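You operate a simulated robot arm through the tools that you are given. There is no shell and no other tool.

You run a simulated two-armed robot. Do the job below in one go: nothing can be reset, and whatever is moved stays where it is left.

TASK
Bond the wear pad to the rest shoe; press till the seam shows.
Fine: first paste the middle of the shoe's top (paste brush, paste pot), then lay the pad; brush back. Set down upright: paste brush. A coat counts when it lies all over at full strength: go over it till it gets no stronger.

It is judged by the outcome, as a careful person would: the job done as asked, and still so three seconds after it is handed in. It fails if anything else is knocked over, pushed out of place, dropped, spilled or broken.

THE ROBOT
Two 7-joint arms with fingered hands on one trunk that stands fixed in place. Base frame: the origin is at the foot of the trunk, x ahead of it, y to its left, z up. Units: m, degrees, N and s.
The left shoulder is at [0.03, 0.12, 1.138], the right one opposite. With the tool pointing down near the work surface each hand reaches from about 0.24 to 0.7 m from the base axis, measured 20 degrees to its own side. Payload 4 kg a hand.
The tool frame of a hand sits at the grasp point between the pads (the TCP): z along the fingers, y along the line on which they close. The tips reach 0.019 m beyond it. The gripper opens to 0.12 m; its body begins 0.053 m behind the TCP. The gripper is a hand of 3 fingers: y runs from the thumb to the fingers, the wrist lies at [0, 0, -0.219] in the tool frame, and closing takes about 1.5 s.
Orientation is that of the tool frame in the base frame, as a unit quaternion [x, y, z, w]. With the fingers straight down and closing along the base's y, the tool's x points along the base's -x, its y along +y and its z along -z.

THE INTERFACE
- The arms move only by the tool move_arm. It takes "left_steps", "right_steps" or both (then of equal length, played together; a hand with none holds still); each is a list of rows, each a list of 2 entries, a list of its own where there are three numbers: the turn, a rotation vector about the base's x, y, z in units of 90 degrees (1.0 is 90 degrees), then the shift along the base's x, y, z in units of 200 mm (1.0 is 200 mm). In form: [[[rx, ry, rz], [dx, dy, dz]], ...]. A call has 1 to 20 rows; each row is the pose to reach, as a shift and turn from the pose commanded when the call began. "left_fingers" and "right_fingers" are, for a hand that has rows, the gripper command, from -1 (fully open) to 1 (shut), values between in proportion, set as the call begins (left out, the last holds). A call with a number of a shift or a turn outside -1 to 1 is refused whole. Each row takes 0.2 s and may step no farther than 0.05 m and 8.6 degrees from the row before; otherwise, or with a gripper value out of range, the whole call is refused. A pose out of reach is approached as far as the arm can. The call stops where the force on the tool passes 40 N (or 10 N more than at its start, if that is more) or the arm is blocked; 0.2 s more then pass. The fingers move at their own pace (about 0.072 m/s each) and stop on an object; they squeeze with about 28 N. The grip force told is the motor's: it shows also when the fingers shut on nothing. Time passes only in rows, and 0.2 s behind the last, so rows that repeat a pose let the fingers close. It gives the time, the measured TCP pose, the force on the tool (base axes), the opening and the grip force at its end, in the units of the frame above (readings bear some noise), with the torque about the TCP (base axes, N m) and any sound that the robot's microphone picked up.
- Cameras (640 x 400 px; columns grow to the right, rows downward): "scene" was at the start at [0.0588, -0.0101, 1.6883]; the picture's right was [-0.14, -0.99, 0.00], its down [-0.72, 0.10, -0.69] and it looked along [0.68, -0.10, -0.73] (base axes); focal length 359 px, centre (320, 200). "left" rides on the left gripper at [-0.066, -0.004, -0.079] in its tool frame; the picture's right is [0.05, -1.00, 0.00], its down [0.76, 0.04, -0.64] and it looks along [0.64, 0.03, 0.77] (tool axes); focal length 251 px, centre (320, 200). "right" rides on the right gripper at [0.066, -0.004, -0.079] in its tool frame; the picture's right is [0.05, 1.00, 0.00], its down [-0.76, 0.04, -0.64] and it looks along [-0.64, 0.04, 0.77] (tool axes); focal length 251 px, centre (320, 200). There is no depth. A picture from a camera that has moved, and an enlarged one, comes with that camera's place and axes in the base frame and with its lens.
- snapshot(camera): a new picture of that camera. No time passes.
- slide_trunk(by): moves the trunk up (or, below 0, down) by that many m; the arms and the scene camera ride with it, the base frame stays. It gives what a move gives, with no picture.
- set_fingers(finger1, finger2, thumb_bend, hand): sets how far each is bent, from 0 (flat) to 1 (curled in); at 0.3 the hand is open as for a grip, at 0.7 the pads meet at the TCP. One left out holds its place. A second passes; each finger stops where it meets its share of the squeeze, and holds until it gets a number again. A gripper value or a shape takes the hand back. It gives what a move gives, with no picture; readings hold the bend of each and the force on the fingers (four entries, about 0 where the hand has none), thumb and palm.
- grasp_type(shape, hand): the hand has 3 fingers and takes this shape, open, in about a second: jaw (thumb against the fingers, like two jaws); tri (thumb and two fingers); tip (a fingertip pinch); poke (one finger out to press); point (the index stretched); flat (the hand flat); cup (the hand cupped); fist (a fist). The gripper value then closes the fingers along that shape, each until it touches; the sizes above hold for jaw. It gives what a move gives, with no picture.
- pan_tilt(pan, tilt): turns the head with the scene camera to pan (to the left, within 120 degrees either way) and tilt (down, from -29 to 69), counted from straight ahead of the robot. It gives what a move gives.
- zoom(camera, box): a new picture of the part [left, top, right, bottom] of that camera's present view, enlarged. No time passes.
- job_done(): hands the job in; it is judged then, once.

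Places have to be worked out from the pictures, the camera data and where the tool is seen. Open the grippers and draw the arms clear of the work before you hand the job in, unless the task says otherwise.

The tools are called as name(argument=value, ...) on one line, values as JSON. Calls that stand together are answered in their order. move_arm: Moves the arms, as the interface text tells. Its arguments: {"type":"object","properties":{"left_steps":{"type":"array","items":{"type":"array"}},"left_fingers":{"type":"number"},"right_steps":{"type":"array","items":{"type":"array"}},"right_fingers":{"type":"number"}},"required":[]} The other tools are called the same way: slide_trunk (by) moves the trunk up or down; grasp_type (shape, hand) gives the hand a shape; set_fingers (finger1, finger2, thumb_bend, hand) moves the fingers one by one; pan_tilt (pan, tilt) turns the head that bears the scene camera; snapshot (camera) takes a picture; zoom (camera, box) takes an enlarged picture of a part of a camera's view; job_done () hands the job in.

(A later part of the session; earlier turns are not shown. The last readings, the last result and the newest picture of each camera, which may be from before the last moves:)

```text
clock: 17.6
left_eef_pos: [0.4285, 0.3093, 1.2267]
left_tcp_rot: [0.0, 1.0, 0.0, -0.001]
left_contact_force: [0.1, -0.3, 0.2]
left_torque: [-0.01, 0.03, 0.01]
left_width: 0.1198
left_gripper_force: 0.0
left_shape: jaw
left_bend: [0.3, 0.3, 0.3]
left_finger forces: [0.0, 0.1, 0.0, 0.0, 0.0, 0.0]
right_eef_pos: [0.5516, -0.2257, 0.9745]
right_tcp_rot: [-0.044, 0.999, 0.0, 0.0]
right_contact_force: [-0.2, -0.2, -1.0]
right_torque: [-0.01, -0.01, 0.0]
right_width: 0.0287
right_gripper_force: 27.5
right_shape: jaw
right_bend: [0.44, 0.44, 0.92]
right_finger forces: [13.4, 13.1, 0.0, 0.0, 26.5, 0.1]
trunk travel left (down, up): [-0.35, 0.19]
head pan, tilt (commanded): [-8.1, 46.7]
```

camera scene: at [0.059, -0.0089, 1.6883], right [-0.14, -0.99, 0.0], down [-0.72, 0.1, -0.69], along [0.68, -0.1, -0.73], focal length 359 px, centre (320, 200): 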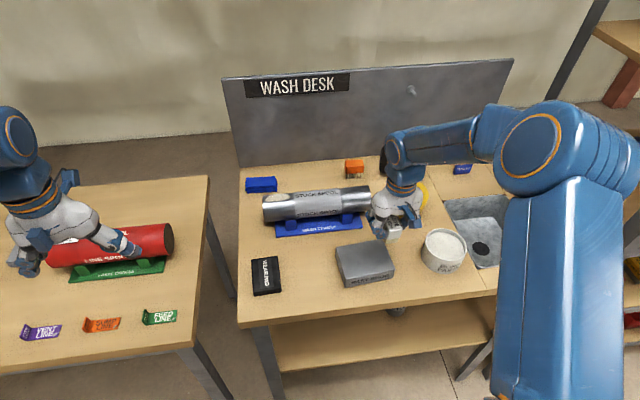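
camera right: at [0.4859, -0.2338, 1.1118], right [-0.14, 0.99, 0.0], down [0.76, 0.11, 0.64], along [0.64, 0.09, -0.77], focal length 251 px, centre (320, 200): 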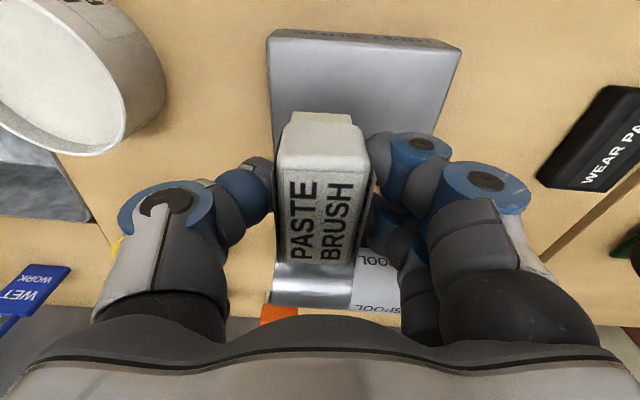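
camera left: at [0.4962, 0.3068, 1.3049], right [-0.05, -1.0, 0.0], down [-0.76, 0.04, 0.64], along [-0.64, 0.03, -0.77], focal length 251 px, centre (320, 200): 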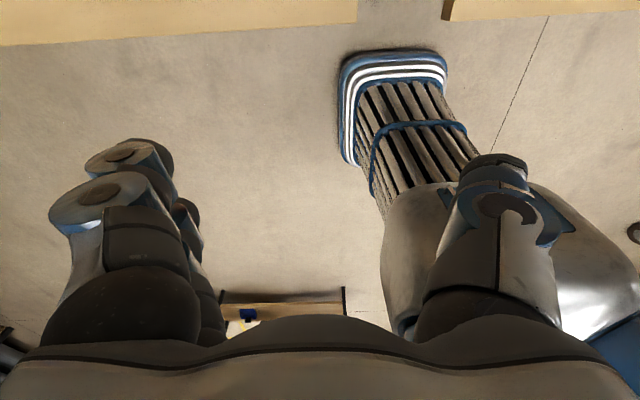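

Still free at z 0.9745, so I step down another few millimetres.

move_arm(right_steps=[[[0, 0, 0], [0, 0, -0.008]], [[0, 0, 0], [0, 0, -0.016]], [[0, 0, 0], [0, 0, -0.016]]])

zoom(camera="scene", box=[340, 230, 420, 290])

zoom(camera="right", box=[220, 20, 480, 270])

```text
clock: 18.4
left_eef_pos: [0.4279, 0.3086, 1.2271]
left_tcp_rot: [0.0, 1.0, 0.001, 0.0]
left_contact_force: [0.3, 0.0, -1.0]
left_torque: [-0.01, 0.01, -0.03]
left_width: 0.1198
left_gripper_force: 0.1
left_shape: jaw
left_bend: [0.3, 0.3, 0.3]
left_finger forces: [0.0, 0.0, 0.1, 0.1, 0.0, 0.1]
right_eef_pos: [0.5531, -0.2249, 0.9718]
right_tcp_rot: [-0.043, 0.999, 0.0, 0.001]
right_contact_force: [1.0, -1.9, 14.0]
right_torque: [0.03, -0.01, -0.02]
right_width: 0.029
right_gripper_force: 27.8
right_shape: jaw
right_bend: [0.44, 0.44, 0.93]
right_finger forces: [14.4, 14.5, 0.0, 0.0, 31.2, 0.0]
trunk travel left (down, up): [-0.35, 0.19]
head pan, tilt (commanded): [-8.1, 46.7]
```

```text
6.67 times, centred on (380, 260) of scene
camera zoom: at [0.0572, -0.0098, 1.6885], right [-0.14, -0.99, 0.0], down [-0.72, 0.1, -0.69], along [0.68, -0.1, -0.73], focal length 2396 px, centre (-80, -200)
```

zoom: 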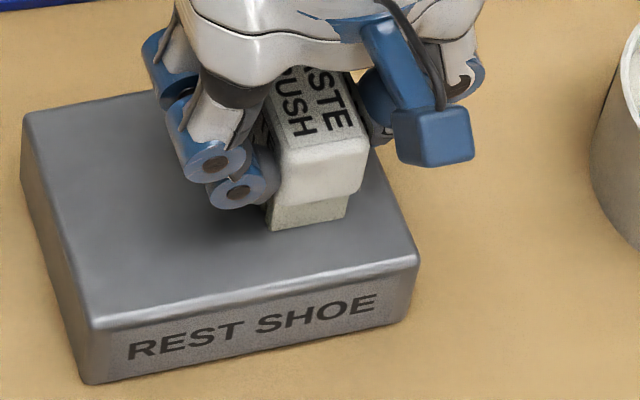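

```text
1.60 times, centred on (350, 145) of right
camera zoom: at [0.4856, -0.2333, 1.0516], right [-0.14, 0.99, 0.0], down [0.76, 0.11, 0.65], along [0.64, 0.09, -0.76], focal length 402 px, centre (272, 288)
```

zoom: 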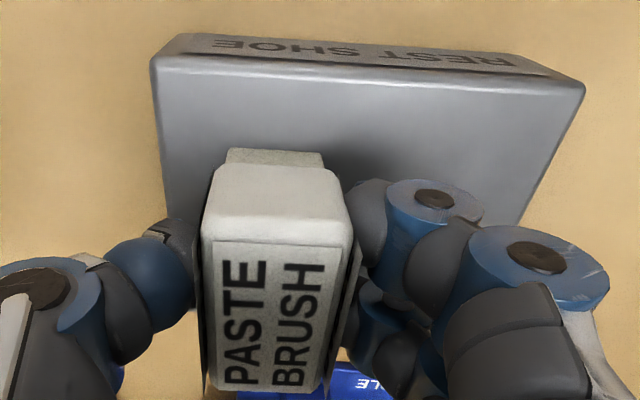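

Contact at TCP z of about 0.972, with 14 N. I'll ease off to a light pressure and sweep along the shoe's long axis to +y.

move_arm(right_steps=[[[0, 0, 0], [0, 0, 0.005]], [[0, 0, 0], [-0.004, 0.05, 0.005]], [[0, 0, 0], [-0.008, 0.1, 0.005]], [[0, 0, 0], [-0.012, 0.15, 0.005]], [[0, 0, 0], [-0.016, 0.2, 0.005]], [[0, 0, 0], [-0.02, 0.25, 0.005]], [[0, 0, 0], [-0.024, 0.3, 0.005]], [[0, 0, 0], [-0.024, 0.3, 0.005]]])

zoom(camera="scene", box=[330, 230, 420, 290])

zoom(camera="right", box=[120, 20, 480, 270])

```text
clock: 20.2
left_eef_pos: [0.4265, 0.3082, 1.2276]
left_tcp_rot: [0.0, 1.0, 0.0, 0.001]
left_contact_force: [-0.8, -0.2, 0.1]
left_torque: [-0.03, 0.04, 0.02]
left_width: 0.1197
left_gripper_force: 0.1
left_shape: jaw
left_bend: [0.3, 0.3, 0.3]
left_finger forces: [0.0, 0.1, 0.0, 0.1, 0.0, 0.0]
right_eef_pos: [0.5448, -0.1635, 0.9724]
right_tcp_rot: [-0.042, 0.999, -0.001, 0.0]
right_contact_force: [0.7, -5.6, 18.8]
right_torque: [-0.05, -0.03, -0.01]
right_width: 0.0301
right_gripper_force: 28.0
right_shape: jaw
right_bend: [0.44, 0.44, 0.93]
right_finger forces: [14.1, 14.0, 0.0, 0.0, 34.1, 0.0]
trunk travel left (down, up): [-0.35, 0.19]
head pan, tilt (commanded): [-8.1, 46.7]
```

```text
6.67 times, centred on (375, 260) of scene
camera zoom: at [0.0568, -0.0107, 1.6885], right [-0.14, -0.99, 0.0], down [-0.72, 0.1, -0.69], along [0.68, -0.1, -0.73], focal length 2396 px, centre (-47, -200)
```

zoom: 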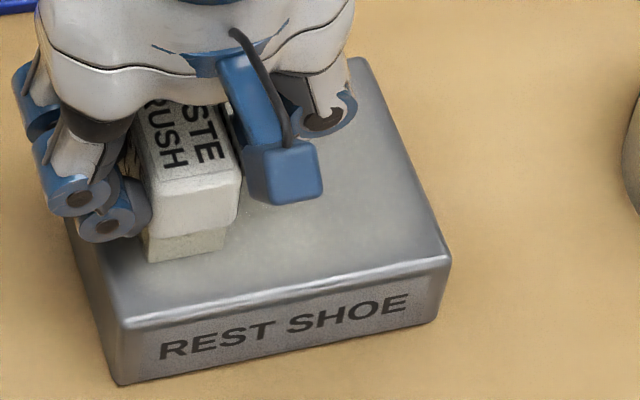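

```text
1.60 times, centred on (300, 145) of right
camera zoom: at [0.4801, -0.1729, 1.0512], right [-0.14, 0.99, 0.0], down [0.76, 0.11, 0.64], along [0.64, 0.09, -0.76], focal length 402 px, centre (352, 288)
```

zoom: 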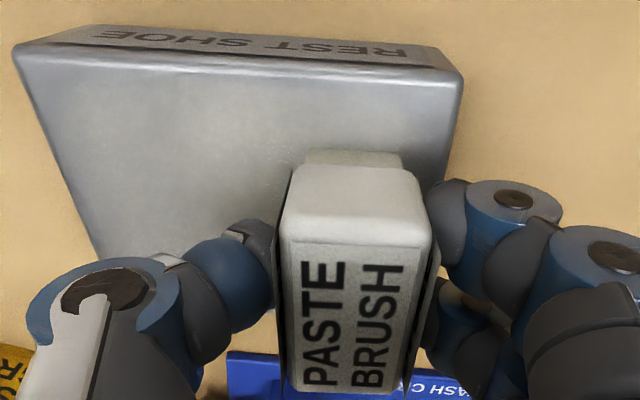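

The stroke left a thin film and the shoe did not move. The pressure was a bit high at 19 N, so I'll raise the brush slightly and sweep back on the far side, then forward on the near side.

move_arm(right_steps=[[[0, 0, 0], [0.03, 0, 0.004]], [[0, 0, 0], [0.065, 0, 0.004]], [[0, 0, 0], [0.069, -0.05, 0.004]], [[0, 0, 0], [0.073, -0.1, 0.004]], [[0, 0, 0], [0.077, -0.15, 0.004]], [[0, 0, 0], [0.081, -0.2, 0.004]], [[0, 0, 0], [0.085, -0.25, 0.004]], [[0, 0, 0], [0.089, -0.3, 0.004]], [[0, 0, 0], [0.037, -0.3, 0.004]], [[0, 0, 0], [-0.016, -0.3, 0.004]], [[0, 0, 0], [-0.02, -0.25, 0.004]], [[0, 0, 0], [-0.024, -0.2, 0.004]], [[0, 0, 0], [-0.028, -0.15, 0.004]], [[0, 0, 0], [-0.032, -0.1, 0.004]], [[0, 0, 0], [-0.036, -0.05, 0.004]], [[0, 0, 0], [-0.04, 0, 0.004]]])

zoom(camera="scene", box=[330, 230, 420, 290])

zoom(camera="right", box=[120, 20, 480, 270])

```text
clock: 23.6
left_eef_pos: [0.4288, 0.3098, 1.2266]
left_tcp_rot: [0.0, 1.0, -0.001, 0.0]
left_contact_force: [0.1, 0.9, 0.7]
left_torque: [0.02, -0.01, -0.01]
left_width: 0.1198
left_gripper_force: 0.0
left_shape: jaw
left_bend: [0.3, 0.3, 0.3]
left_finger forces: [0.0, 0.0, 0.1, 0.0, 0.0, 0.0]
right_eef_pos: [0.5399, -0.1651, 0.9713]
right_tcp_rot: [-0.043, 0.999, 0.0, 0.001]
right_contact_force: [0.0, -4.1, 10.9]
right_torque: [0.02, 0.01, 0.01]
right_width: 0.0297
right_gripper_force: 27.8
right_shape: jaw
right_bend: [0.44, 0.44, 0.93]
right_finger forces: [13.5, 13.4, 0.0, 0.1, 31.0, 0.1]
trunk travel left (down, up): [-0.35, 0.19]
head pan, tilt (commanded): [-8.1, 46.7]
```

```text
6.67 times, centred on (375, 260) of scene
camera zoom: at [0.0577, -0.0099, 1.6885], right [-0.14, -0.99, 0.0], down [-0.72, 0.1, -0.69], along [0.68, -0.1, -0.73], focal length 2396 px, centre (-47, -200)
```

zoom: 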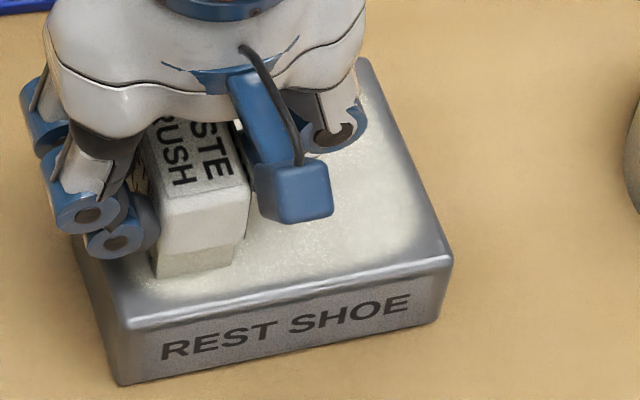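

```text
1.60 times, centred on (300, 145) of right
camera zoom: at [0.4732, -0.1741, 1.0515], right [-0.14, 0.99, 0.0], down [0.76, 0.11, 0.64], along [0.64, 0.09, -0.76], focal length 402 px, centre (352, 288)
```

zoom: 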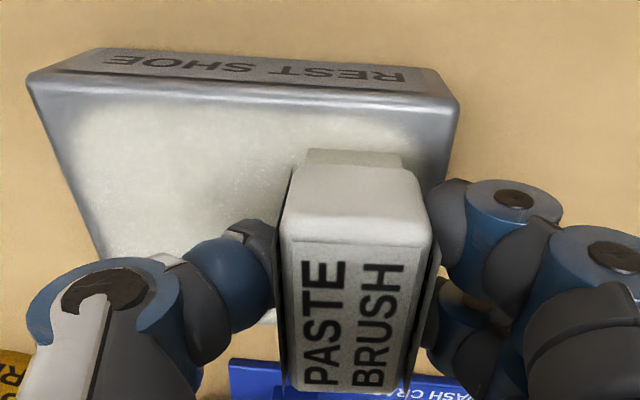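

A cream coat is building across the middle. I'll do another full set of passes: near side, middle, far side.

move_arm(right_steps=[[[0, 0, 0], [0.004, -0.05, 0]], [[0, 0, 0], [0.008, -0.1, 0]], [[0, 0, 0], [0.012, -0.15, 0]], [[0, 0, 0], [0.016, -0.2, 0]], [[0, 0, 0], [0.02, -0.25, 0]], [[0, 0, 0], [0.024, -0.3, 0]], [[0, 0, 0], [0.074, -0.3, 0]], [[0, 0, 0], [0.07, -0.25, 0]], [[0, 0, 0], [0.066, -0.2, 0]], [[0, 0, 0], [0.062, -0.15, 0]], [[0, 0, 0], [0.058, -0.1, 0]], [[0, 0, 0], [0.054, -0.05, 0]], [[0, 0, 0], [0.05, 0, 0]], [[0, 0, 0], [0.105, 0, 0]], [[0, 0, 0], [0.109, -0.05, 0]], [[0, 0, 0], [0.113, -0.1, 0]], [[0, 0, 0], [0.117, -0.15, 0]], [[0, 0, 0], [0.121, -0.2, 0]], [[0, 0, 0], [0.125, -0.25, 0]], [[0, 0, 0], [0.129, -0.3, 0]]])

zoom(camera="scene", box=[330, 230, 420, 290])

zoom(camera="right", box=[220, 20, 480, 270])

```text
clock: 27.8
left_eef_pos: [0.4282, 0.3098, 1.2266]
left_tcp_rot: [0.0, 1.0, -0.001, 0.0]
left_contact_force: [-0.1, -0.1, 0.3]
left_torque: [-0.03, 0.01, 0.0]
left_width: 0.1199
left_gripper_force: 0.1
left_shape: jaw
left_bend: [0.3, 0.3, 0.3]
left_finger forces: [0.0, 0.1, 0.1, 0.0, 0.0, 0.1]
right_eef_pos: [0.5633, -0.2233, 0.9719]
right_tcp_rot: [-0.042, 0.999, 0.0, 0.0]
right_contact_force: [0.9, 3.5, 7.6]
right_torque: [0.09, 0.0, 0.0]
right_width: 0.0295
right_gripper_force: 28.6
right_shape: jaw
right_bend: [0.44, 0.44, 0.93]
right_finger forces: [14.9, 14.7, 0.0, 0.0, 26.3, 0.1]
trunk travel left (down, up): [-0.35, 0.19]
head pan, tilt (commanded): [-8.1, 46.7]
```

```text
6.67 times, centred on (375, 260) of scene
camera zoom: at [0.0578, -0.0095, 1.6884], right [-0.14, -0.99, 0.0], down [-0.72, 0.1, -0.69], along [0.68, -0.1, -0.73], focal length 2396 px, centre (-47, -200)
```

zoom: 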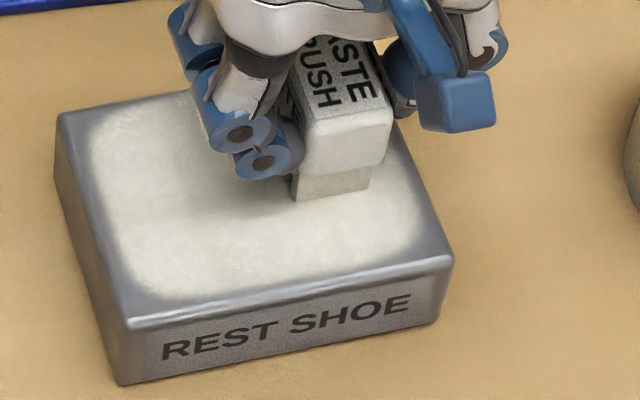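

```text
1.60 times, centred on (350, 145) of right
camera zoom: at [0.4989, -0.2331, 1.0516], right [-0.14, 0.99, 0.0], down [0.76, 0.11, 0.64], along [0.64, 0.09, -0.76], focal length 402 px, centre (272, 288)
```

zoom: 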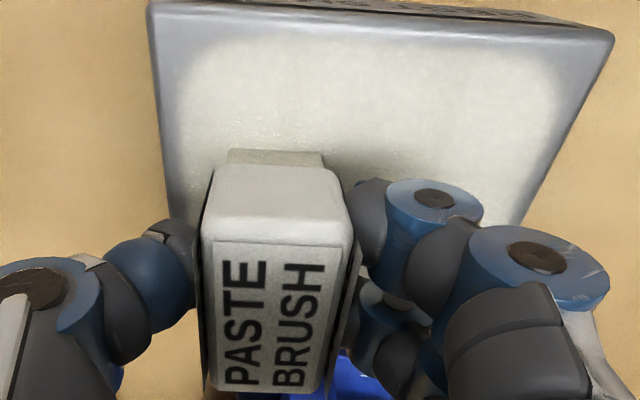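

The coat now covers a rounded patch over the middle. I'll lift up and aside to judge it all over and check how loaded the brush is.

move_arm(right_steps=[[[0, 0, 0], [0, 0, 0.05]], [[0, 0, 0], [0, 0, 0.2]], [[0, 0, 0], [0, -0.15, 0.38]], [[0, 0, 0], [-0.02, -0.35, 0.38]], [[0, 0, 0], [-0.04, -0.55, 0.38]], [[0, 0, 0], [-0.04, -0.75, 0.38]], [[0, 0, 0], [-0.04, -0.9, 0.38]], [[0, 0, 0], [-0.04, -0.94, 0.38]], [[0, 0, 0], [-0.04, -0.94, 0.38]]])

zoom(camera="scene", box=[330, 230, 420, 290])

snapshot(camera="right")

zoom(camera="scene", box=[410, 180, 500, 280])

```text
clock: 29.8
left_eef_pos: [0.4296, 0.3091, 1.2263]
left_tcp_rot: [0.0, 1.0, 0.0, -0.001]
left_contact_force: [0.3, -0.7, 0.1]
left_torque: [0.0, -0.02, 0.06]
left_width: 0.1199
left_gripper_force: 0.0
left_shape: jaw
left_bend: [0.3, 0.3, 0.3]
left_finger forces: [0.0, 0.1, 0.0, 0.0, 0.1, 0.0]
right_eef_pos: [0.5576, -0.4114, 1.049]
right_tcp_rot: [-0.043, 0.999, 0.0, 0.0]
right_contact_force: [-0.4, 0.5, -0.7]
right_torque: [-0.02, 0.0, -0.03]
right_width: 0.0295
right_gripper_force: 28.1
right_shape: jaw
right_bend: [0.44, 0.44, 0.93]
right_finger forces: [13.3, 13.0, 0.1, 0.0, 26.3, 0.0]
trunk travel left (down, up): [-0.35, 0.19]
head pan, tilt (commanded): [-8.1, 46.7]
```

```text
6.67 times, centred on (375, 260) of scene
camera zoom: at [0.059, -0.0102, 1.6883], right [-0.14, -0.99, 0.0], down [-0.72, 0.1, -0.69], along [0.68, -0.1, -0.73], focal length 2396 px, centre (-47, -200)
```

zoom: 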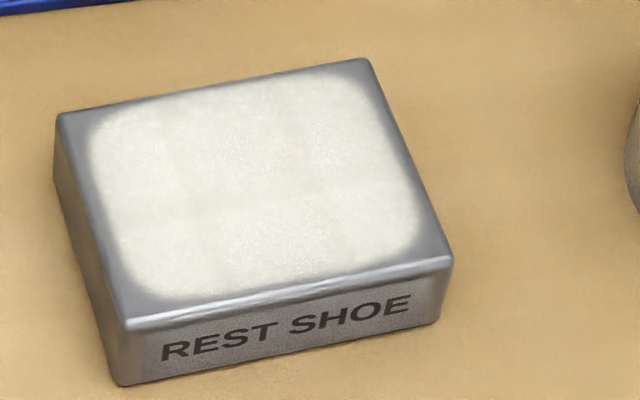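

```text
taken
camera right: at [0.4903, -0.4212, 1.1272], right [-0.14, 0.99, 0.0], down [0.76, 0.11, 0.64], along [0.64, 0.09, -0.77], focal length 251 px, centre (320, 200)
```

right: 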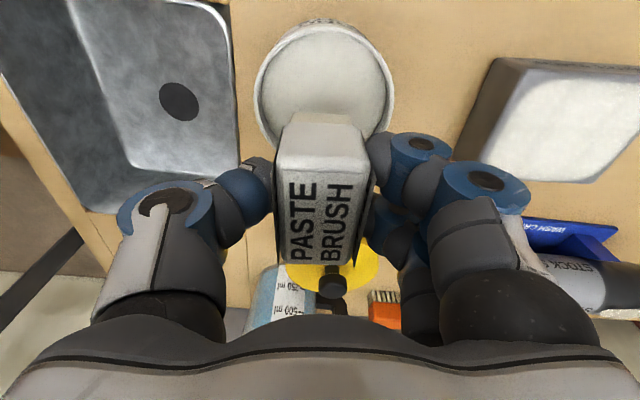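

```text
4.00 times, centred on (455, 230) of scene
camera zoom: at [0.059, -0.0102, 1.6883], right [-0.14, -0.99, 0.0], down [-0.72, 0.1, -0.69], along [0.68, -0.1, -0.73], focal length 1438 px, centre (-220, 80)
```

zoom: 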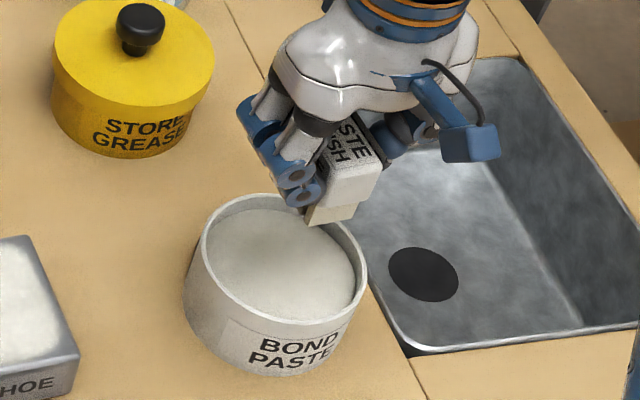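

The coat lies over the middle but is still slightly mottled, and the bristles look partly spent. I'll reload the brush with the same dip and go over the coat again.

move_arm(right_steps=[[[0, 0, 0], [0, 0, -0.15]], [[0, 0, 0], [0, 0, -0.28]], [[0, 0, 0], [0, 0, -0.33]], [[0, 0, 0], [0, 0, -0.36]], [[0, 0, 0], [0, 0, -0.376]], [[0, 0, 0], [0, 0, -0.376]]])

zoom(camera="scene", box=[410, 180, 500, 280])

```text
clock: 31.2
left_eef_pos: [0.4292, 0.3097, 1.2275]
left_tcp_rot: [0.0, 1.0, 0.0, 0.001]
left_contact_force: [-0.4, -0.3, 0.0]
left_torque: [0.01, 0.01, 0.01]
left_width: 0.1199
left_gripper_force: 0.0
left_shape: jaw
left_bend: [0.3, 0.3, 0.3]
left_finger forces: [0.0, 0.1, 0.0, 0.1, 0.0, 0.1]
right_eef_pos: [0.5567, -0.4139, 0.9739]
right_tcp_rot: [-0.042, 0.999, -0.001, 0.001]
right_contact_force: [-0.8, 0.4, 0.8]
right_torque: [0.07, -0.02, 0.01]
right_width: 0.0291
right_gripper_force: 27.5
right_shape: jaw
right_bend: [0.44, 0.44, 0.93]
right_finger forces: [13.3, 13.1, 0.0, 0.1, 26.3, 0.1]
trunk travel left (down, up): [-0.35, 0.19]
head pan, tilt (commanded): [-8.1, 46.7]
```

```text
4.00 times, centred on (455, 230) of scene
camera zoom: at [0.0588, -0.0101, 1.6884], right [-0.14, -0.99, 0.0], down [-0.72, 0.1, -0.69], along [0.68, -0.1, -0.73], focal length 1438 px, centre (-220, 80)
```

zoom: 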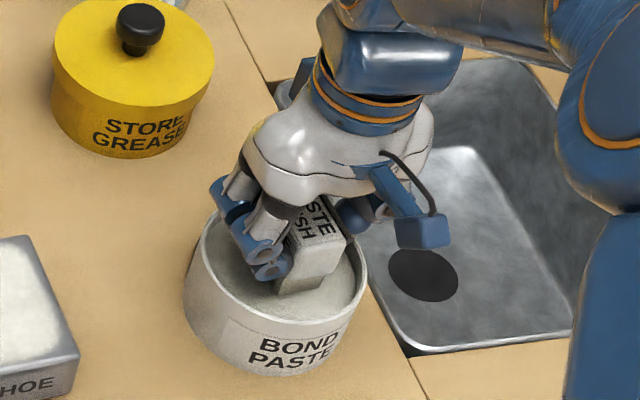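

The force is only 0.8 N here, so the bristles are barely touching. I'll press about 2 mm deeper, then lift.

move_arm(right_steps=[[[0, 0, 0], [0, 0, -0.006]], [[0, 0, 0], [0, 0, -0.012]], [[0, 0, 0], [0, 0, -0.012]]])

zoom(camera="right", box=[220, 20, 440, 270])

```text
clock: 32.0
left_eef_pos: [0.428, 0.3107, 1.2271]
left_tcp_rot: [0.0, 1.0, 0.0, 0.0]
left_contact_force: [0.7, 0.7, 0.4]
left_torque: [0.03, 0.0, 0.03]
left_width: 0.1199
left_gripper_force: 0.1
left_shape: jaw
left_bend: [0.3, 0.3, 0.3]
left_finger forces: [0.0, 0.0, 0.0, 0.0, 0.0, 0.1]
right_eef_pos: [0.5561, -0.4122, 0.9733]
right_tcp_rot: [-0.041, 0.999, -0.001, 0.002]
right_contact_force: [0.3, -3.0, 14.3]
right_torque: [0.01, 0.0, 0.01]
right_width: 0.0297
right_gripper_force: 28.0
right_shape: jaw
right_bend: [0.44, 0.44, 0.93]
right_finger forces: [14.0, 14.1, 0.0, 0.0, 30.3, 0.1]
trunk travel left (down, up): [-0.35, 0.19]
head pan, tilt (commanded): [-8.1, 46.7]
```

```text
1.60 times, centred on (330, 145) of right
camera zoom: at [0.4906, -0.4215, 1.0522], right [-0.14, 0.99, 0.0], down [0.76, 0.11, 0.65], along [0.64, 0.09, -0.76], focal length 402 px, centre (304, 288)
```

zoom: 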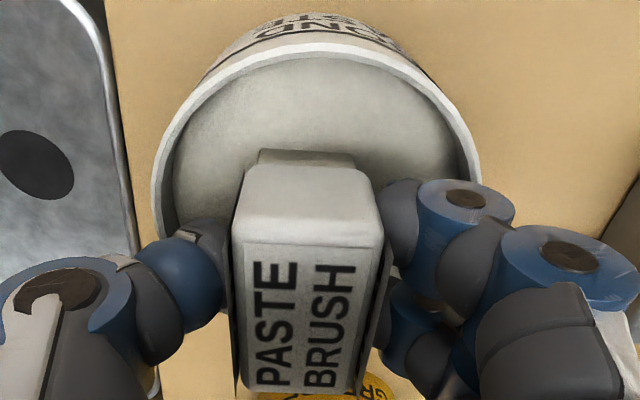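

The brush is reloaded, with 14 N contact. I'll lift, return over the shoe and set the bristles lightly on its near side.

move_arm(right_steps=[[[0, 0, 0], [0, 0, 0.03]], [[0, 0, 0], [0, 0, 0.2]], [[0, 0, 0], [0, 0.1, 0.38]], [[0, 0, 0], [-0.02, 0.3, 0.4]], [[0, 0, 0], [-0.04, 0.5, 0.4]], [[0, 0, 0], [-0.05, 0.7, 0.4]], [[0, 0, 0], [-0.065, 0.88, 0.38]], [[0, 0, 0], [-0.065, 0.94, 0.25]], [[0, 0, 0], [-0.065, 0.94, 0.1]], [[0, 0, 0], [-0.065, 0.94, 0.03]], [[0, 0, 0], [-0.065, 0.94, 0.004]], [[0, 0, 0], [-0.065, 0.94, 0.004]]])

zoom(camera="scene", box=[330, 230, 420, 290])

```text
clock: 34.6
left_eef_pos: [0.4273, 0.3093, 1.2274]
left_tcp_rot: [0.0, 1.0, 0.0, 0.0]
left_contact_force: [0.0, -0.3, 0.9]
left_torque: [0.04, 0.02, 0.01]
left_width: 0.1199
left_gripper_force: 0.0
left_shape: jaw
left_bend: [0.3, 0.3, 0.3]
left_finger forces: [0.0, 0.1, 0.0, 0.1, 0.0, 0.1]
right_eef_pos: [0.5442, -0.2259, 0.9728]
right_tcp_rot: [-0.042, 0.999, 0.001, 0.002]
right_contact_force: [0.2, -3.5, 12.6]
right_torque: [0.04, 0.01, 0.01]
right_width: 0.0298
right_gripper_force: 28.2
right_shape: jaw
right_bend: [0.44, 0.44, 0.93]
right_finger forces: [13.8, 13.9, 0.0, 0.0, 30.0, 0.0]
trunk travel left (down, up): [-0.35, 0.19]
head pan, tilt (commanded): [-8.1, 46.7]
```

```text
6.67 times, centred on (375, 260) of scene
camera zoom: at [0.0575, -0.0098, 1.6886], right [-0.14, -0.99, 0.0], down [-0.72, 0.1, -0.69], along [0.68, -0.1, -0.73], focal length 2396 px, centre (-47, -200)
```

zoom: 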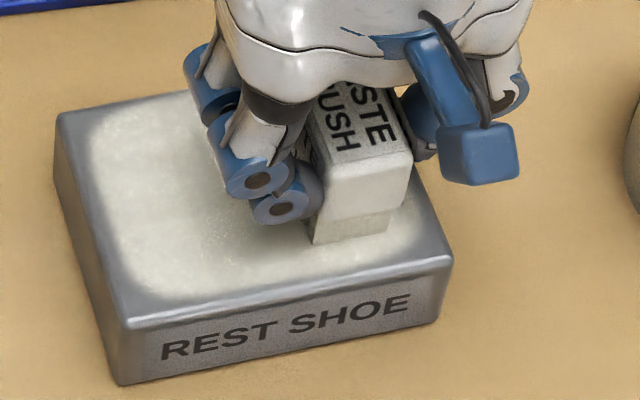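

Contact is light at 12.6 N. I'll run the next set of passes: near side, middle, far side.

move_arm(right_steps=[[[0, 0, 0], [-0.004, 0.05, 0]], [[0, 0, 0], [-0.008, 0.1, 0]], [[0, 0, 0], [-0.012, 0.15, 0]], [[0, 0, 0], [-0.016, 0.2, 0]], [[0, 0, 0], [-0.02, 0.25, 0]], [[0, 0, 0], [-0.024, 0.31, 0]], [[0, 0, 0], [0.026, 0.31, 0]], [[0, 0, 0], [0.03, 0.25, 0]], [[0, 0, 0], [0.034, 0.2, 0]], [[0, 0, 0], [0.038, 0.15, 0]], [[0, 0, 0], [0.042, 0.1, 0]], [[0, 0, 0], [0.046, 0.05, 0]], [[0, 0, 0], [0.05, -0.01, 0]], [[0, 0, 0], [0.105, -0.01, 0]], [[0, 0, 0], [0.101, 0.05, 0]], [[0, 0, 0], [0.097, 0.1, 0]], [[0, 0, 0], [0.093, 0.15, 0]], [[0, 0, 0], [0.089, 0.2, 0]], [[0, 0, 0], [0.085, 0.25, 0]], [[0, 0, 0], [0.081, 0.31, 0]]])

zoom(camera="scene", box=[330, 230, 420, 290])

```text
clock: 38.8
left_eef_pos: [0.4293, 0.3108, 1.2265]
left_tcp_rot: [0.0, 1.0, 0.001, 0.0]
left_contact_force: [0.7, 0.2, -1.6]
left_torque: [-0.03, -0.02, 0.04]
left_width: 0.12
left_gripper_force: 0.0
left_shape: jaw
left_bend: [0.3, 0.3, 0.3]
left_finger forces: [0.0, 0.1, 0.0, 0.0, 0.0, 0.0]
right_eef_pos: [0.5611, -0.1625, 0.9718]
right_tcp_rot: [-0.043, 0.999, -0.001, 0.0]
right_contact_force: [0.1, -2.9, 6.0]
right_torque: [0.03, 0.01, 0.01]
right_width: 0.0298
right_gripper_force: 27.8
right_shape: jaw
right_bend: [0.44, 0.44, 0.94]
right_finger forces: [13.3, 13.3, 0.0, 0.0, 28.6, 0.0]
trunk travel left (down, up): [-0.35, 0.19]
head pan, tilt (commanded): [-8.1, 46.7]
```

```text
6.67 times, centred on (375, 260) of scene
camera zoom: at [0.0583, -0.0097, 1.6884], right [-0.14, -0.99, 0.0], down [-0.72, 0.1, -0.69], along [0.68, -0.1, -0.73], focal length 2396 px, centre (-47, -200)
```

zoom: 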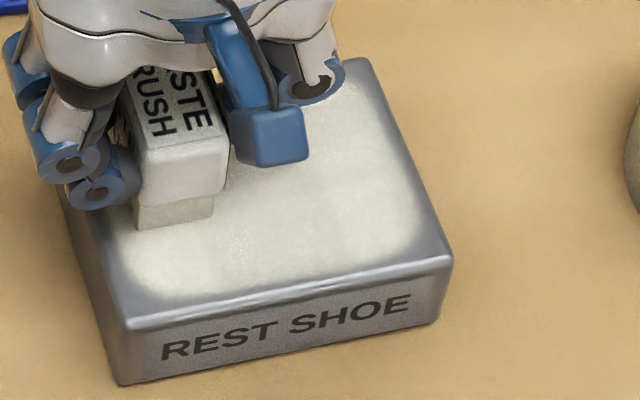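

The coat looks more even. I'll repeat one more set in reverse order (far, middle, near) and then lift to compare with the previous look.

move_arm(right_steps=[[[0, 0, 0], [0.004, -0.05, -0.002]], [[0, 0, 0], [0.008, -0.1, -0.002]], [[0, 0, 0], [0.012, -0.15, -0.002]], [[0, 0, 0], [0.016, -0.2, -0.002]], [[0, 0, 0], [0.02, -0.25, -0.002]], [[0, 0, 0], [0.024, -0.32, -0.002]], [[0, 0, 0], [-0.03, -0.32, -0.002]], [[0, 0, 0], [-0.034, -0.25, -0.002]], [[0, 0, 0], [-0.038, -0.2, -0.002]], [[0, 0, 0], [-0.042, -0.15, -0.002]], [[0, 0, 0], [-0.046, -0.1, -0.002]], [[0, 0, 0], [-0.05, -0.05, -0.002]], [[0, 0, 0], [-0.054, 0, -0.002]], [[0, 0, 0], [-0.105, 0, -0.002]], [[0, 0, 0], [-0.101, -0.05, -0.002]], [[0, 0, 0], [-0.097, -0.1, -0.002]], [[0, 0, 0], [-0.093, -0.15, -0.002]], [[0, 0, 0], [-0.089, -0.2, -0.002]], [[0, 0, 0], [-0.085, -0.25, -0.002]], [[0, 0, 0], [-0.081, -0.32, -0.002]]])

move_arm(right_steps=[[[0, 0, 0], [0, 0, 0.05]], [[0, 0, 0], [0, 0, 0.2]], [[0, 0, 0], [0, -0.15, 0.38]], [[0, 0, 0], [0.02, -0.35, 0.38]], [[0, 0, 0], [0.04, -0.55, 0.38]], [[0, 0, 0], [0.06, -0.75, 0.38]], [[0, 0, 0], [0.065, -0.9, 0.38]], [[0, 0, 0], [0.065, -0.93, 0.38]], [[0, 0, 0], [0.065, -0.93, 0.38]]])

zoom(camera="scene", box=[330, 230, 420, 290])

zoom(camera="scene", box=[410, 180, 500, 280])

```text
clock: 43.0
left_eef_pos: [0.4274, 0.3111, 1.2262]
left_tcp_rot: [0.001, 1.0, 0.0, -0.001]
left_contact_force: [0.3, 0.2, -0.2]
left_torque: [0.02, 0.01, -0.01]
left_width: 0.12
left_gripper_force: 0.0
left_shape: jaw
left_bend: [0.3, 0.3, 0.3]
left_finger forces: [0.1, 0.0, 0.0, 0.1, 0.1, 0.1]
right_eef_pos: [0.5441, -0.2264, 0.9718]
right_tcp_rot: [-0.043, 0.999, -0.001, 0.0]
right_contact_force: [-1.2, 4.2, 11.5]
right_torque: [0.16, 0.02, -0.01]
right_width: 0.0304
right_gripper_force: 28.9
right_shape: jaw
right_bend: [0.44, 0.44, 0.94]
right_finger forces: [15.9, 16.7, 0.0, 0.1, 27.9, 0.0]
trunk travel left (down, up): [-0.35, 0.19]
head pan, tilt (commanded): [-8.1, 46.7]
```

```text
clock: 45.0
left_eef_pos: [0.4298, 0.3105, 1.2264]
left_tcp_rot: [0.0, 1.0, 0.0, 0.0]
left_contact_force: [0.2, 0.0, -0.6]
left_torque: [0.02, 0.02, -0.04]
left_width: 0.1198
left_gripper_force: 0.1
left_shape: jaw
left_bend: [0.3, 0.3, 0.3]
left_finger forces: [0.0, 0.0, 0.1, 0.0, 0.0, 0.1]
right_eef_pos: [0.5574, -0.4133, 1.0463]
right_tcp_rot: [-0.042, 0.999, 0.001, 0.001]
right_contact_force: [-0.2, -0.5, -0.4]
right_torque: [0.04, -0.02, -0.03]
right_width: 0.0298
right_gripper_force: 27.7
right_shape: jaw
right_bend: [0.44, 0.44, 0.93]
right_finger forces: [12.7, 12.9, 0.0, 0.0, 25.6, 0.0]
trunk travel left (down, up): [-0.35, 0.19]
head pan, tilt (commanded): [-8.1, 46.7]
```

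```text
6.67 times, centred on (375, 260) of scene
camera zoom: at [0.0591, -0.0102, 1.6883], right [-0.14, -0.99, 0.0], down [-0.72, 0.1, -0.69], along [0.68, -0.1, -0.73], focal length 2396 px, centre (-47, -200)
```

zoom: 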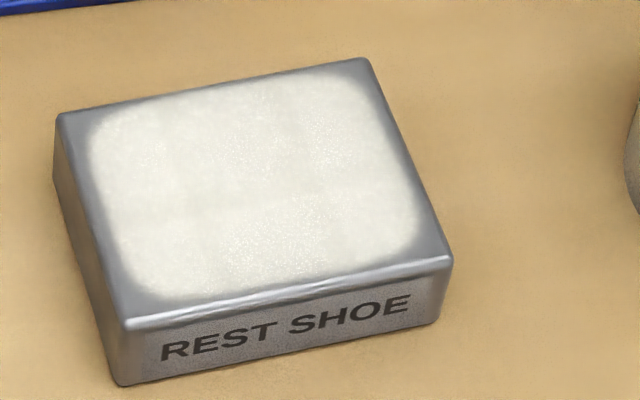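

```text
4.00 times, centred on (455, 230) of scene
camera zoom: at [0.0591, -0.0102, 1.6883], right [-0.14, -0.99, 0.0], down [-0.72, 0.1, -0.69], along [0.68, -0.1, -0.73], focal length 1438 px, centre (-220, 80)
```

zoom: 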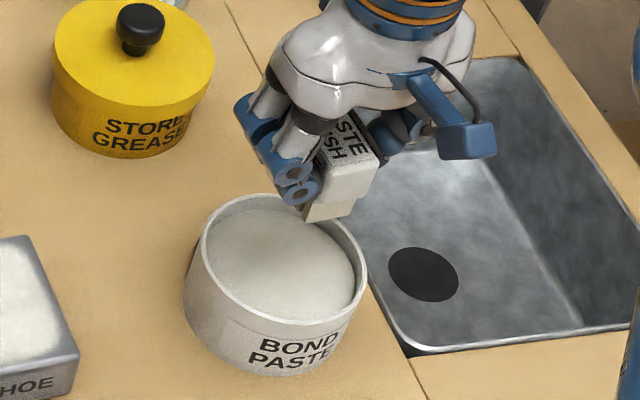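

The coat looks essentially the same as after the previous set, so it seems close to saturated. To be sure, I'll reload once more and do a slightly wider set that stays inside the shoe edges, then compare.

move_arm(right_steps=[[[0, 0, 0], [0, 0, -0.15]], [[0, 0, 0], [0, 0, -0.28]], [[0, 0, 0], [0, 0, -0.34]], [[0, 0, 0], [0, 0, -0.37]], [[0, 0, 0], [0, 0, -0.385]], [[0, 0, 0], [0, 0, -0.385]], [[0, 0, 0], [0, 0, -0.33]], [[0, 0, 0], [0, 0, -0.15]], [[0, 0, 0], [0, 0.1, 0]], [[0, 0, 0], [-0.02, 0.3, 0.02]], [[0, 0, 0], [-0.04, 0.5, 0.02]], [[0, 0, 0], [-0.06, 0.7, 0.02]], [[0, 0, 0], [-0.085, 0.85, 0]], [[0, 0, 0], [-0.085, 0.91, -0.15]], [[0, 0, 0], [-0.085, 0.91, -0.3]], [[0, 0, 0], [-0.085, 0.91, -0.36]], [[0, 0, 0], [-0.085, 0.91, -0.378]], [[0, 0, 0], [-0.085, 0.91, -0.378]]])

zoom(camera="scene", box=[330, 230, 420, 290])

zoom(camera="right", box=[200, 0, 480, 270])

```text
clock: 48.8
left_eef_pos: [0.4278, 0.3099, 1.2251]
left_tcp_rot: [0.0, 1.0, 0.0, 0.0]
left_contact_force: [0.3, 0.2, 0.5]
left_torque: [-0.02, 0.01, -0.02]
left_width: 0.1199
left_gripper_force: 0.1
left_shape: jaw
left_bend: [0.3, 0.3, 0.3]
left_finger forces: [0.1, 0.0, 0.1, 0.0, 0.0, 0.0]
right_eef_pos: [0.5406, -0.2313, 0.972]
right_tcp_rot: [-0.042, 0.999, 0.0, 0.001]
right_contact_force: [-0.8, -1.5, 11.2]
right_torque: [0.07, -0.01, -0.03]
right_width: 0.0297
right_gripper_force: 27.7
right_shape: jaw
right_bend: [0.44, 0.44, 0.93]
right_finger forces: [13.8, 13.8, 0.1, 0.1, 29.4, 0.0]
trunk travel left (down, up): [-0.35, 0.19]
head pan, tilt (commanded): [-8.1, 46.7]
```

```text
6.67 times, centred on (375, 260) of scene
camera zoom: at [0.0576, -0.0098, 1.6885], right [-0.14, -0.99, 0.0], down [-0.72, 0.1, -0.69], along [0.68, -0.1, -0.73], focal length 2396 px, centre (-47, -200)
```

zoom: 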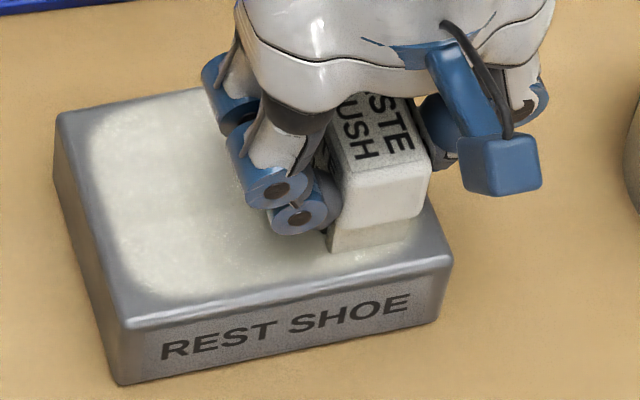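

```text
1.48 times, centred on (340, 135) of right
camera zoom: at [0.4741, -0.2407, 1.051], right [-0.14, 0.99, 0.0], down [0.76, 0.11, 0.65], along [0.64, 0.09, -0.76], focal length 372 px, centre (290, 296)
```

zoom: 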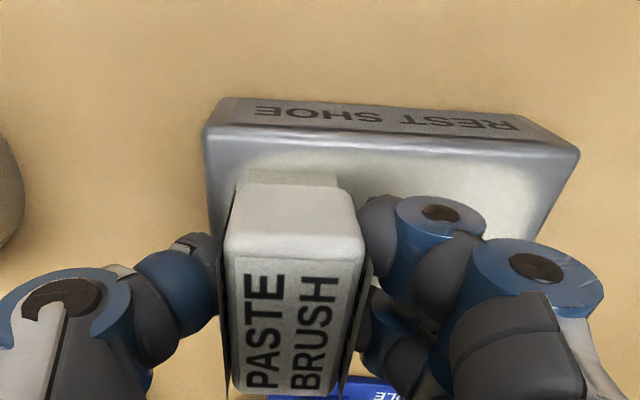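

The brush stays just inside the shoe's edges. I'll run the wider set of passes now.

move_arm(right_steps=[[[0, 0, 0], [-0.005, 0.062, 0]], [[0, 0, 0], [-0.01, 0.124, 0]], [[0, 0, 0], [-0.015, 0.186, 0]], [[0, 0, 0], [-0.02, 0.248, 0]], [[0, 0, 0], [-0.025, 0.31, 0]], [[0, 0, 0], [-0.03, 0.37, 0]], [[0, 0, 0], [0.04, 0.37, 0]], [[0, 0, 0], [0.045, 0.31, 0]], [[0, 0, 0], [0.05, 0.248, 0]], [[0, 0, 0], [0.055, 0.186, 0]], [[0, 0, 0], [0.06, 0.124, 0]], [[0, 0, 0], [0.065, 0.062, 0]], [[0, 0, 0], [0.07, 0, 0]], [[0, 0, 0], [0.14, 0, 0]], [[0, 0, 0], [0.135, 0.062, 0]], [[0, 0, 0], [0.13, 0.124, 0]], [[0, 0, 0], [0.125, 0.186, 0]], [[0, 0, 0], [0.12, 0.248, 0]], [[0, 0, 0], [0.115, 0.31, 0]], [[0, 0, 0], [0.11, 0.37, 0]]])

zoom(camera="scene", box=[330, 230, 420, 290])

```text
clock: 53.0
left_eef_pos: [0.4291, 0.3108, 1.2268]
left_tcp_rot: [0.0, 1.0, 0.0, 0.0]
left_contact_force: [-0.5, -0.5, 0.2]
left_torque: [0.02, -0.02, 0.01]
left_width: 0.1198
left_gripper_force: 0.2
left_shape: jaw
left_bend: [0.3, 0.3, 0.3]
left_finger forces: [0.1, 0.0, 0.0, 0.0, 0.0, 0.0]
right_eef_pos: [0.5613, -0.1563, 0.9723]
right_tcp_rot: [-0.042, 0.999, 0.001, 0.002]
right_contact_force: [1.5, -5.9, 16.2]
right_torque: [-0.04, -0.01, 0.01]
right_width: 0.0301
right_gripper_force: 27.9
right_shape: jaw
right_bend: [0.44, 0.44, 0.93]
right_finger forces: [13.8, 14.0, 0.1, 0.0, 32.9, 0.0]
trunk travel left (down, up): [-0.35, 0.19]
head pan, tilt (commanded): [-8.1, 46.7]
```

```text
6.67 times, centred on (375, 260) of scene
camera zoom: at [0.0571, -0.0101, 1.6885], right [-0.14, -0.99, 0.0], down [-0.72, 0.1, -0.69], along [0.68, -0.1, -0.73], focal length 2396 px, centre (-47, -200)
```

zoom: 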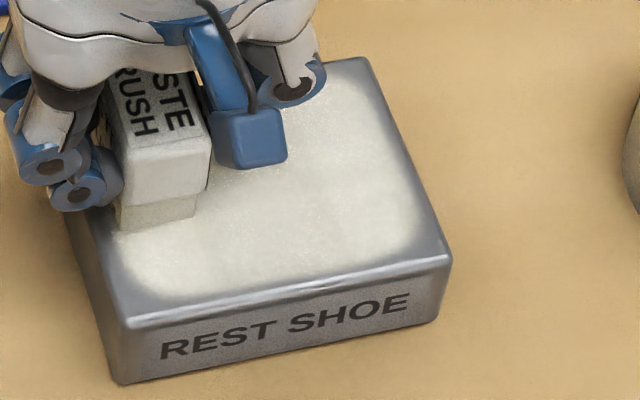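

The coat's extent and tone no longer change, so it's at full strength. I'll lift off and carry the brush back above its original spot at (0.544, -0.042).

move_arm(right_steps=[[[0, 0, 0], [0, 0, 0.05]], [[0, 0, 0], [0, 0, 0.2]], [[0, 0, 0], [-0.01, 0.05, 0.35]], [[0, 0, 0], [-0.03, 0.2, 0.38]], [[0, 0, 0], [-0.06, 0.4, 0.38]], [[0, 0, 0], [-0.0915, 0.569, 0.38]], [[0, 0, 0], [-0.0915, 0.569, 0.25]], [[0, 0, 0], [-0.0915, 0.569, 0.1]], [[0, 0, 0], [-0.0915, 0.569, 0.1]]])

zoom(camera="scene", box=[230, 200, 420, 300])

snapshot(camera="right")

```text
clock: 55.0
left_eef_pos: [0.4287, 0.309, 1.2263]
left_tcp_rot: [0.0, 1.0, 0.0, -0.001]
left_contact_force: [-0.5, -0.2, -0.1]
left_torque: [0.02, -0.03, 0.02]
left_width: 0.12
left_gripper_force: 0.1
left_shape: jaw
left_bend: [0.3, 0.3, 0.3]
left_finger forces: [0.1, 0.0, 0.0, 0.0, 0.0, 0.0]
right_eef_pos: [0.5414, -0.044, 0.9905]
right_tcp_rot: [-0.042, 0.999, 0.0, -0.001]
right_contact_force: [0.0, -0.8, -0.4]
right_torque: [-0.01, 0.0, 0.0]
right_width: 0.0295
right_gripper_force: 28.0
right_shape: jaw
right_bend: [0.44, 0.44, 0.93]
right_finger forces: [13.0, 12.9, 0.1, 0.0, 26.2, 0.0]
trunk travel left (down, up): [-0.35, 0.19]
head pan, tilt (commanded): [-8.1, 46.7]
```

```text
3.37 times, centred on (325, 250) of scene
camera zoom: at [0.0583, -0.0102, 1.6884], right [-0.14, -0.99, 0.0], down [-0.72, 0.1, -0.69], along [0.68, -0.1, -0.73], focal length 1210 px, centre (303, 32)
```

zoom: 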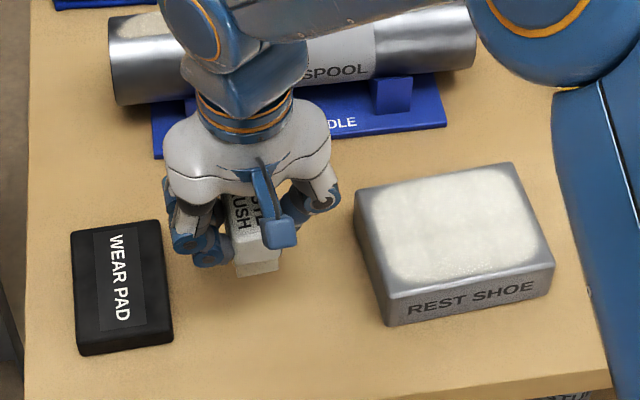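

```text
taken
camera right: at [0.4755, -0.0525, 1.07], right [-0.14, 0.99, 0.0], down [0.76, 0.11, 0.64], along [0.64, 0.09, -0.77], focal length 251 px, centre (320, 200)
```

right: 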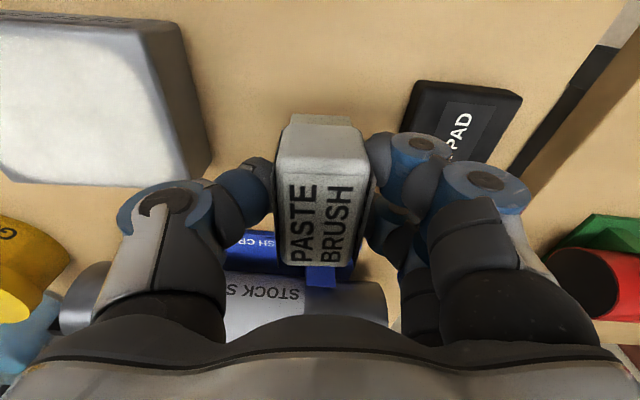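

The brush is back above its old spot with the coat looking even on the shoe. I'll lower it to just above the table.

move_arm(right_steps=[[[0, 0, 0], [0.01, 0.002, -0.12]], [[0, 0, 0], [0.01, 0.002, -0.22]], [[0, 0, 0], [0.01, 0.002, -0.28]], [[0, 0, 0], [0.01, 0.002, -0.3]], [[0, 0, 0], [0.01, 0.002, -0.305]], [[0, 0, 0], [0.01, 0.002, -0.31]]])

```text
clock: 56.4
left_eef_pos: [0.4294, 0.309, 1.2274]
left_tcp_rot: [0.0, 1.0, 0.001, 0.001]
left_contact_force: [-0.1, 0.1, -0.2]
left_torque: [0.02, 0.01, 0.03]
left_width: 0.1199
left_gripper_force: 0.1
left_shape: jaw
left_bend: [0.3, 0.3, 0.3]
left_finger forces: [0.1, 0.0, 0.0, 0.0, 0.0, 0.0]
right_eef_pos: [0.5461, -0.0428, 0.9289]
right_tcp_rot: [-0.042, 0.999, 0.0, 0.0]
right_contact_force: [0.3, 0.0, -1.0]
right_torque: [-0.01, 0.01, 0.01]
right_width: 0.0294
right_gripper_force: 27.5
right_shape: jaw
right_bend: [0.44, 0.44, 0.93]
right_finger forces: [13.1, 13.1, 0.1, 0.0, 26.2, 0.1]
trunk travel left (down, up): [-0.35, 0.19]
head pan, tilt (commanded): [-8.1, 46.7]
```

No contact yet, so I'll step down another couple of millimetres.

move_arm(right_steps=[[[0, 0, 0], [0, 0, -0.005]], [[0, 0, 0], [0, 0, -0.01]], [[0, 0, 0], [0, 0, -0.01]]])

```text
clock: 57.2
left_eef_pos: [0.4291, 0.3098, 1.2259]
left_tcp_rot: [0.0, 1.0, 0.001, 0.0]
left_contact_force: [0.5, 0.2, 0.3]
left_torque: [0.0, 0.0, 0.0]
left_width: 0.12
left_gripper_force: 0.1
left_shape: jaw
left_bend: [0.3, 0.3, 0.3]
left_finger forces: [0.1, 0.1, 0.1, 0.0, 0.0, 0.1]
right_eef_pos: [0.5461, -0.0428, 0.9275]
right_tcp_rot: [-0.042, 0.999, 0.0, 0.0]
right_contact_force: [-0.5, 0.0, 0.9]
right_torque: [0.03, -0.01, -0.02]
right_width: 0.0295
right_gripper_force: 28.1
right_shape: jaw
right_bend: [0.44, 0.44, 0.93]
right_finger forces: [13.1, 13.0, 0.0, 0.0, 26.5, 0.1]
trunk travel left (down, up): [-0.35, 0.19]
head pan, tilt (commanded): [-8.1, 46.7]
```

Still hardly any load, so I'll go down 1 mm more and read the force.

move_arm(right_steps=[[[0, 0, 0], [0, 0, -0.004]], [[0, 0, 0], [0, 0, -0.006]], [[0, 0, 0], [0, 0, -0.006]]])

zoom(camera="scene", box=[270, 220, 340, 290])

```text
clock: 58.0
left_eef_pos: [0.4288, 0.3096, 1.2263]
left_tcp_rot: [-0.001, 1.0, 0.0, 0.0]
left_contact_force: [0.2, 0.1, -0.1]
left_torque: [0.0, 0.01, 0.01]
left_width: 0.12
left_gripper_force: 0.1
left_shape: jaw
left_bend: [0.3, 0.3, 0.3]
left_finger forces: [0.0, 0.0, 0.0, 0.0, 0.0, 0.1]
right_eef_pos: [0.5463, -0.043, 0.9277]
right_tcp_rot: [-0.043, 0.999, 0.0, 0.001]
right_contact_force: [1.0, -1.2, 7.7]
right_torque: [0.05, 0.01, 0.0]
right_width: 0.0296
right_gripper_force: 28.0
right_shape: jaw
right_bend: [0.44, 0.44, 0.93]
right_finger forces: [13.5, 13.7, 0.1, 0.0, 27.7, 0.0]
trunk travel left (down, up): [-0.35, 0.19]
head pan, tilt (commanded): [-8.1, 46.7]
```

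```text
5.71 times, centred on (305, 255) of scene
camera zoom: at [0.058, -0.0101, 1.6884], right [-0.14, -0.99, 0.0], down [-0.72, 0.1, -0.69], along [0.68, -0.1, -0.73], focal length 2054 px, centre (406, -114)
```

zoom: 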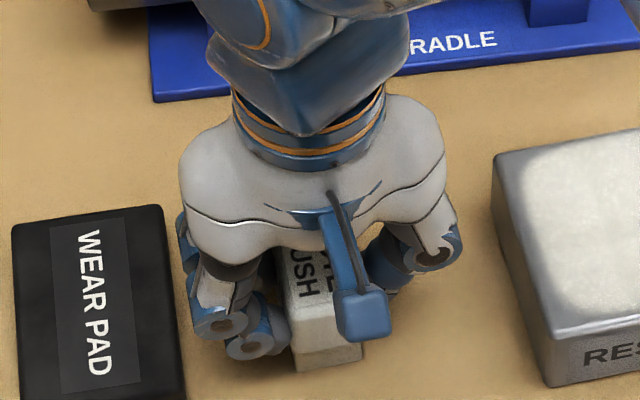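

The brush is on the table with 7.7 N. I'll ease up slightly and open the fingers to about 0.055.

move_arm(right_steps=[[[0, 0, 0], [0, 0, 0.004]], [[0, 0, 0], [0, 0, 0.004]], [[0, 0, 0], [0, 0, 0.004]], [[0, 0, 0], [0, 0, 0.004]], [[0, 0, 0], [0, 0, 0.004]]], right_fingers=0.1)

snapshot(camera="right")

zoom(camera="scene", box=[270, 220, 340, 290])

```text
clock: 59.2
left_eef_pos: [0.4288, 0.3096, 1.2263]
left_tcp_rot: [-0.001, 1.0, 0.0, 0.001]
left_contact_force: [-0.8, -0.6, -0.1]
left_torque: [0.0, 0.0, -0.01]
left_width: 0.12
left_gripper_force: 0.1
left_shape: jaw
left_bend: [0.3, 0.3, 0.3]
left_finger forces: [0.0, 0.0, 0.1, 0.0, 0.0, 0.1]
right_eef_pos: [0.5455, -0.0417, 0.9269]
right_tcp_rot: [-0.043, 0.999, 0.001, 0.001]
right_contact_force: [0.4, 0.0, 0.0]
right_torque: [-0.01, -0.02, 0.01]
right_width: 0.0535
right_gripper_force: 0.2
right_shape: jaw
right_bend: [0.35, 0.35, 0.96]
right_finger forces: [0.0, 0.0, 0.0, 0.0, 0.1, 0.0]
trunk travel left (down, up): [-0.35, 0.19]
head pan, tilt (commanded): [-8.1, 46.7]
```

```text
taken
camera right: at [0.4794, -0.051, 1.0064], right [-0.14, 0.99, 0.0], down [0.76, 0.11, 0.64], along [0.64, 0.09, -0.77], focal length 251 px, centre (320, 200)
```

right: 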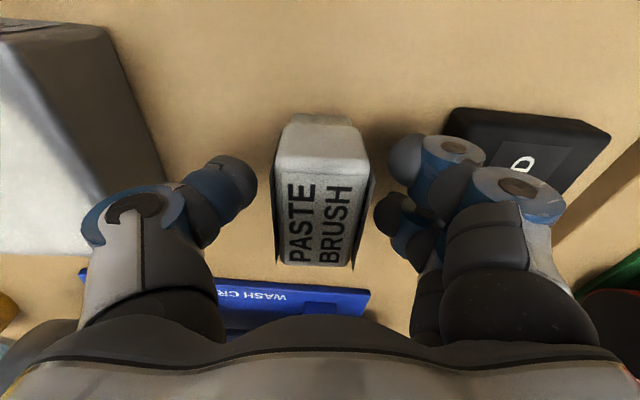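

```text
5.71 times, centred on (305, 255) of scene
camera zoom: at [0.0588, -0.01, 1.6883], right [-0.14, -0.99, 0.0], down [-0.72, 0.1, -0.69], along [0.68, -0.1, -0.73], focal length 2054 px, centre (406, -114)
```

zoom: 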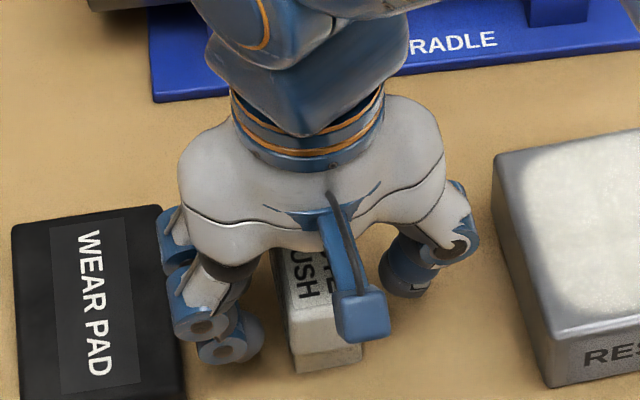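

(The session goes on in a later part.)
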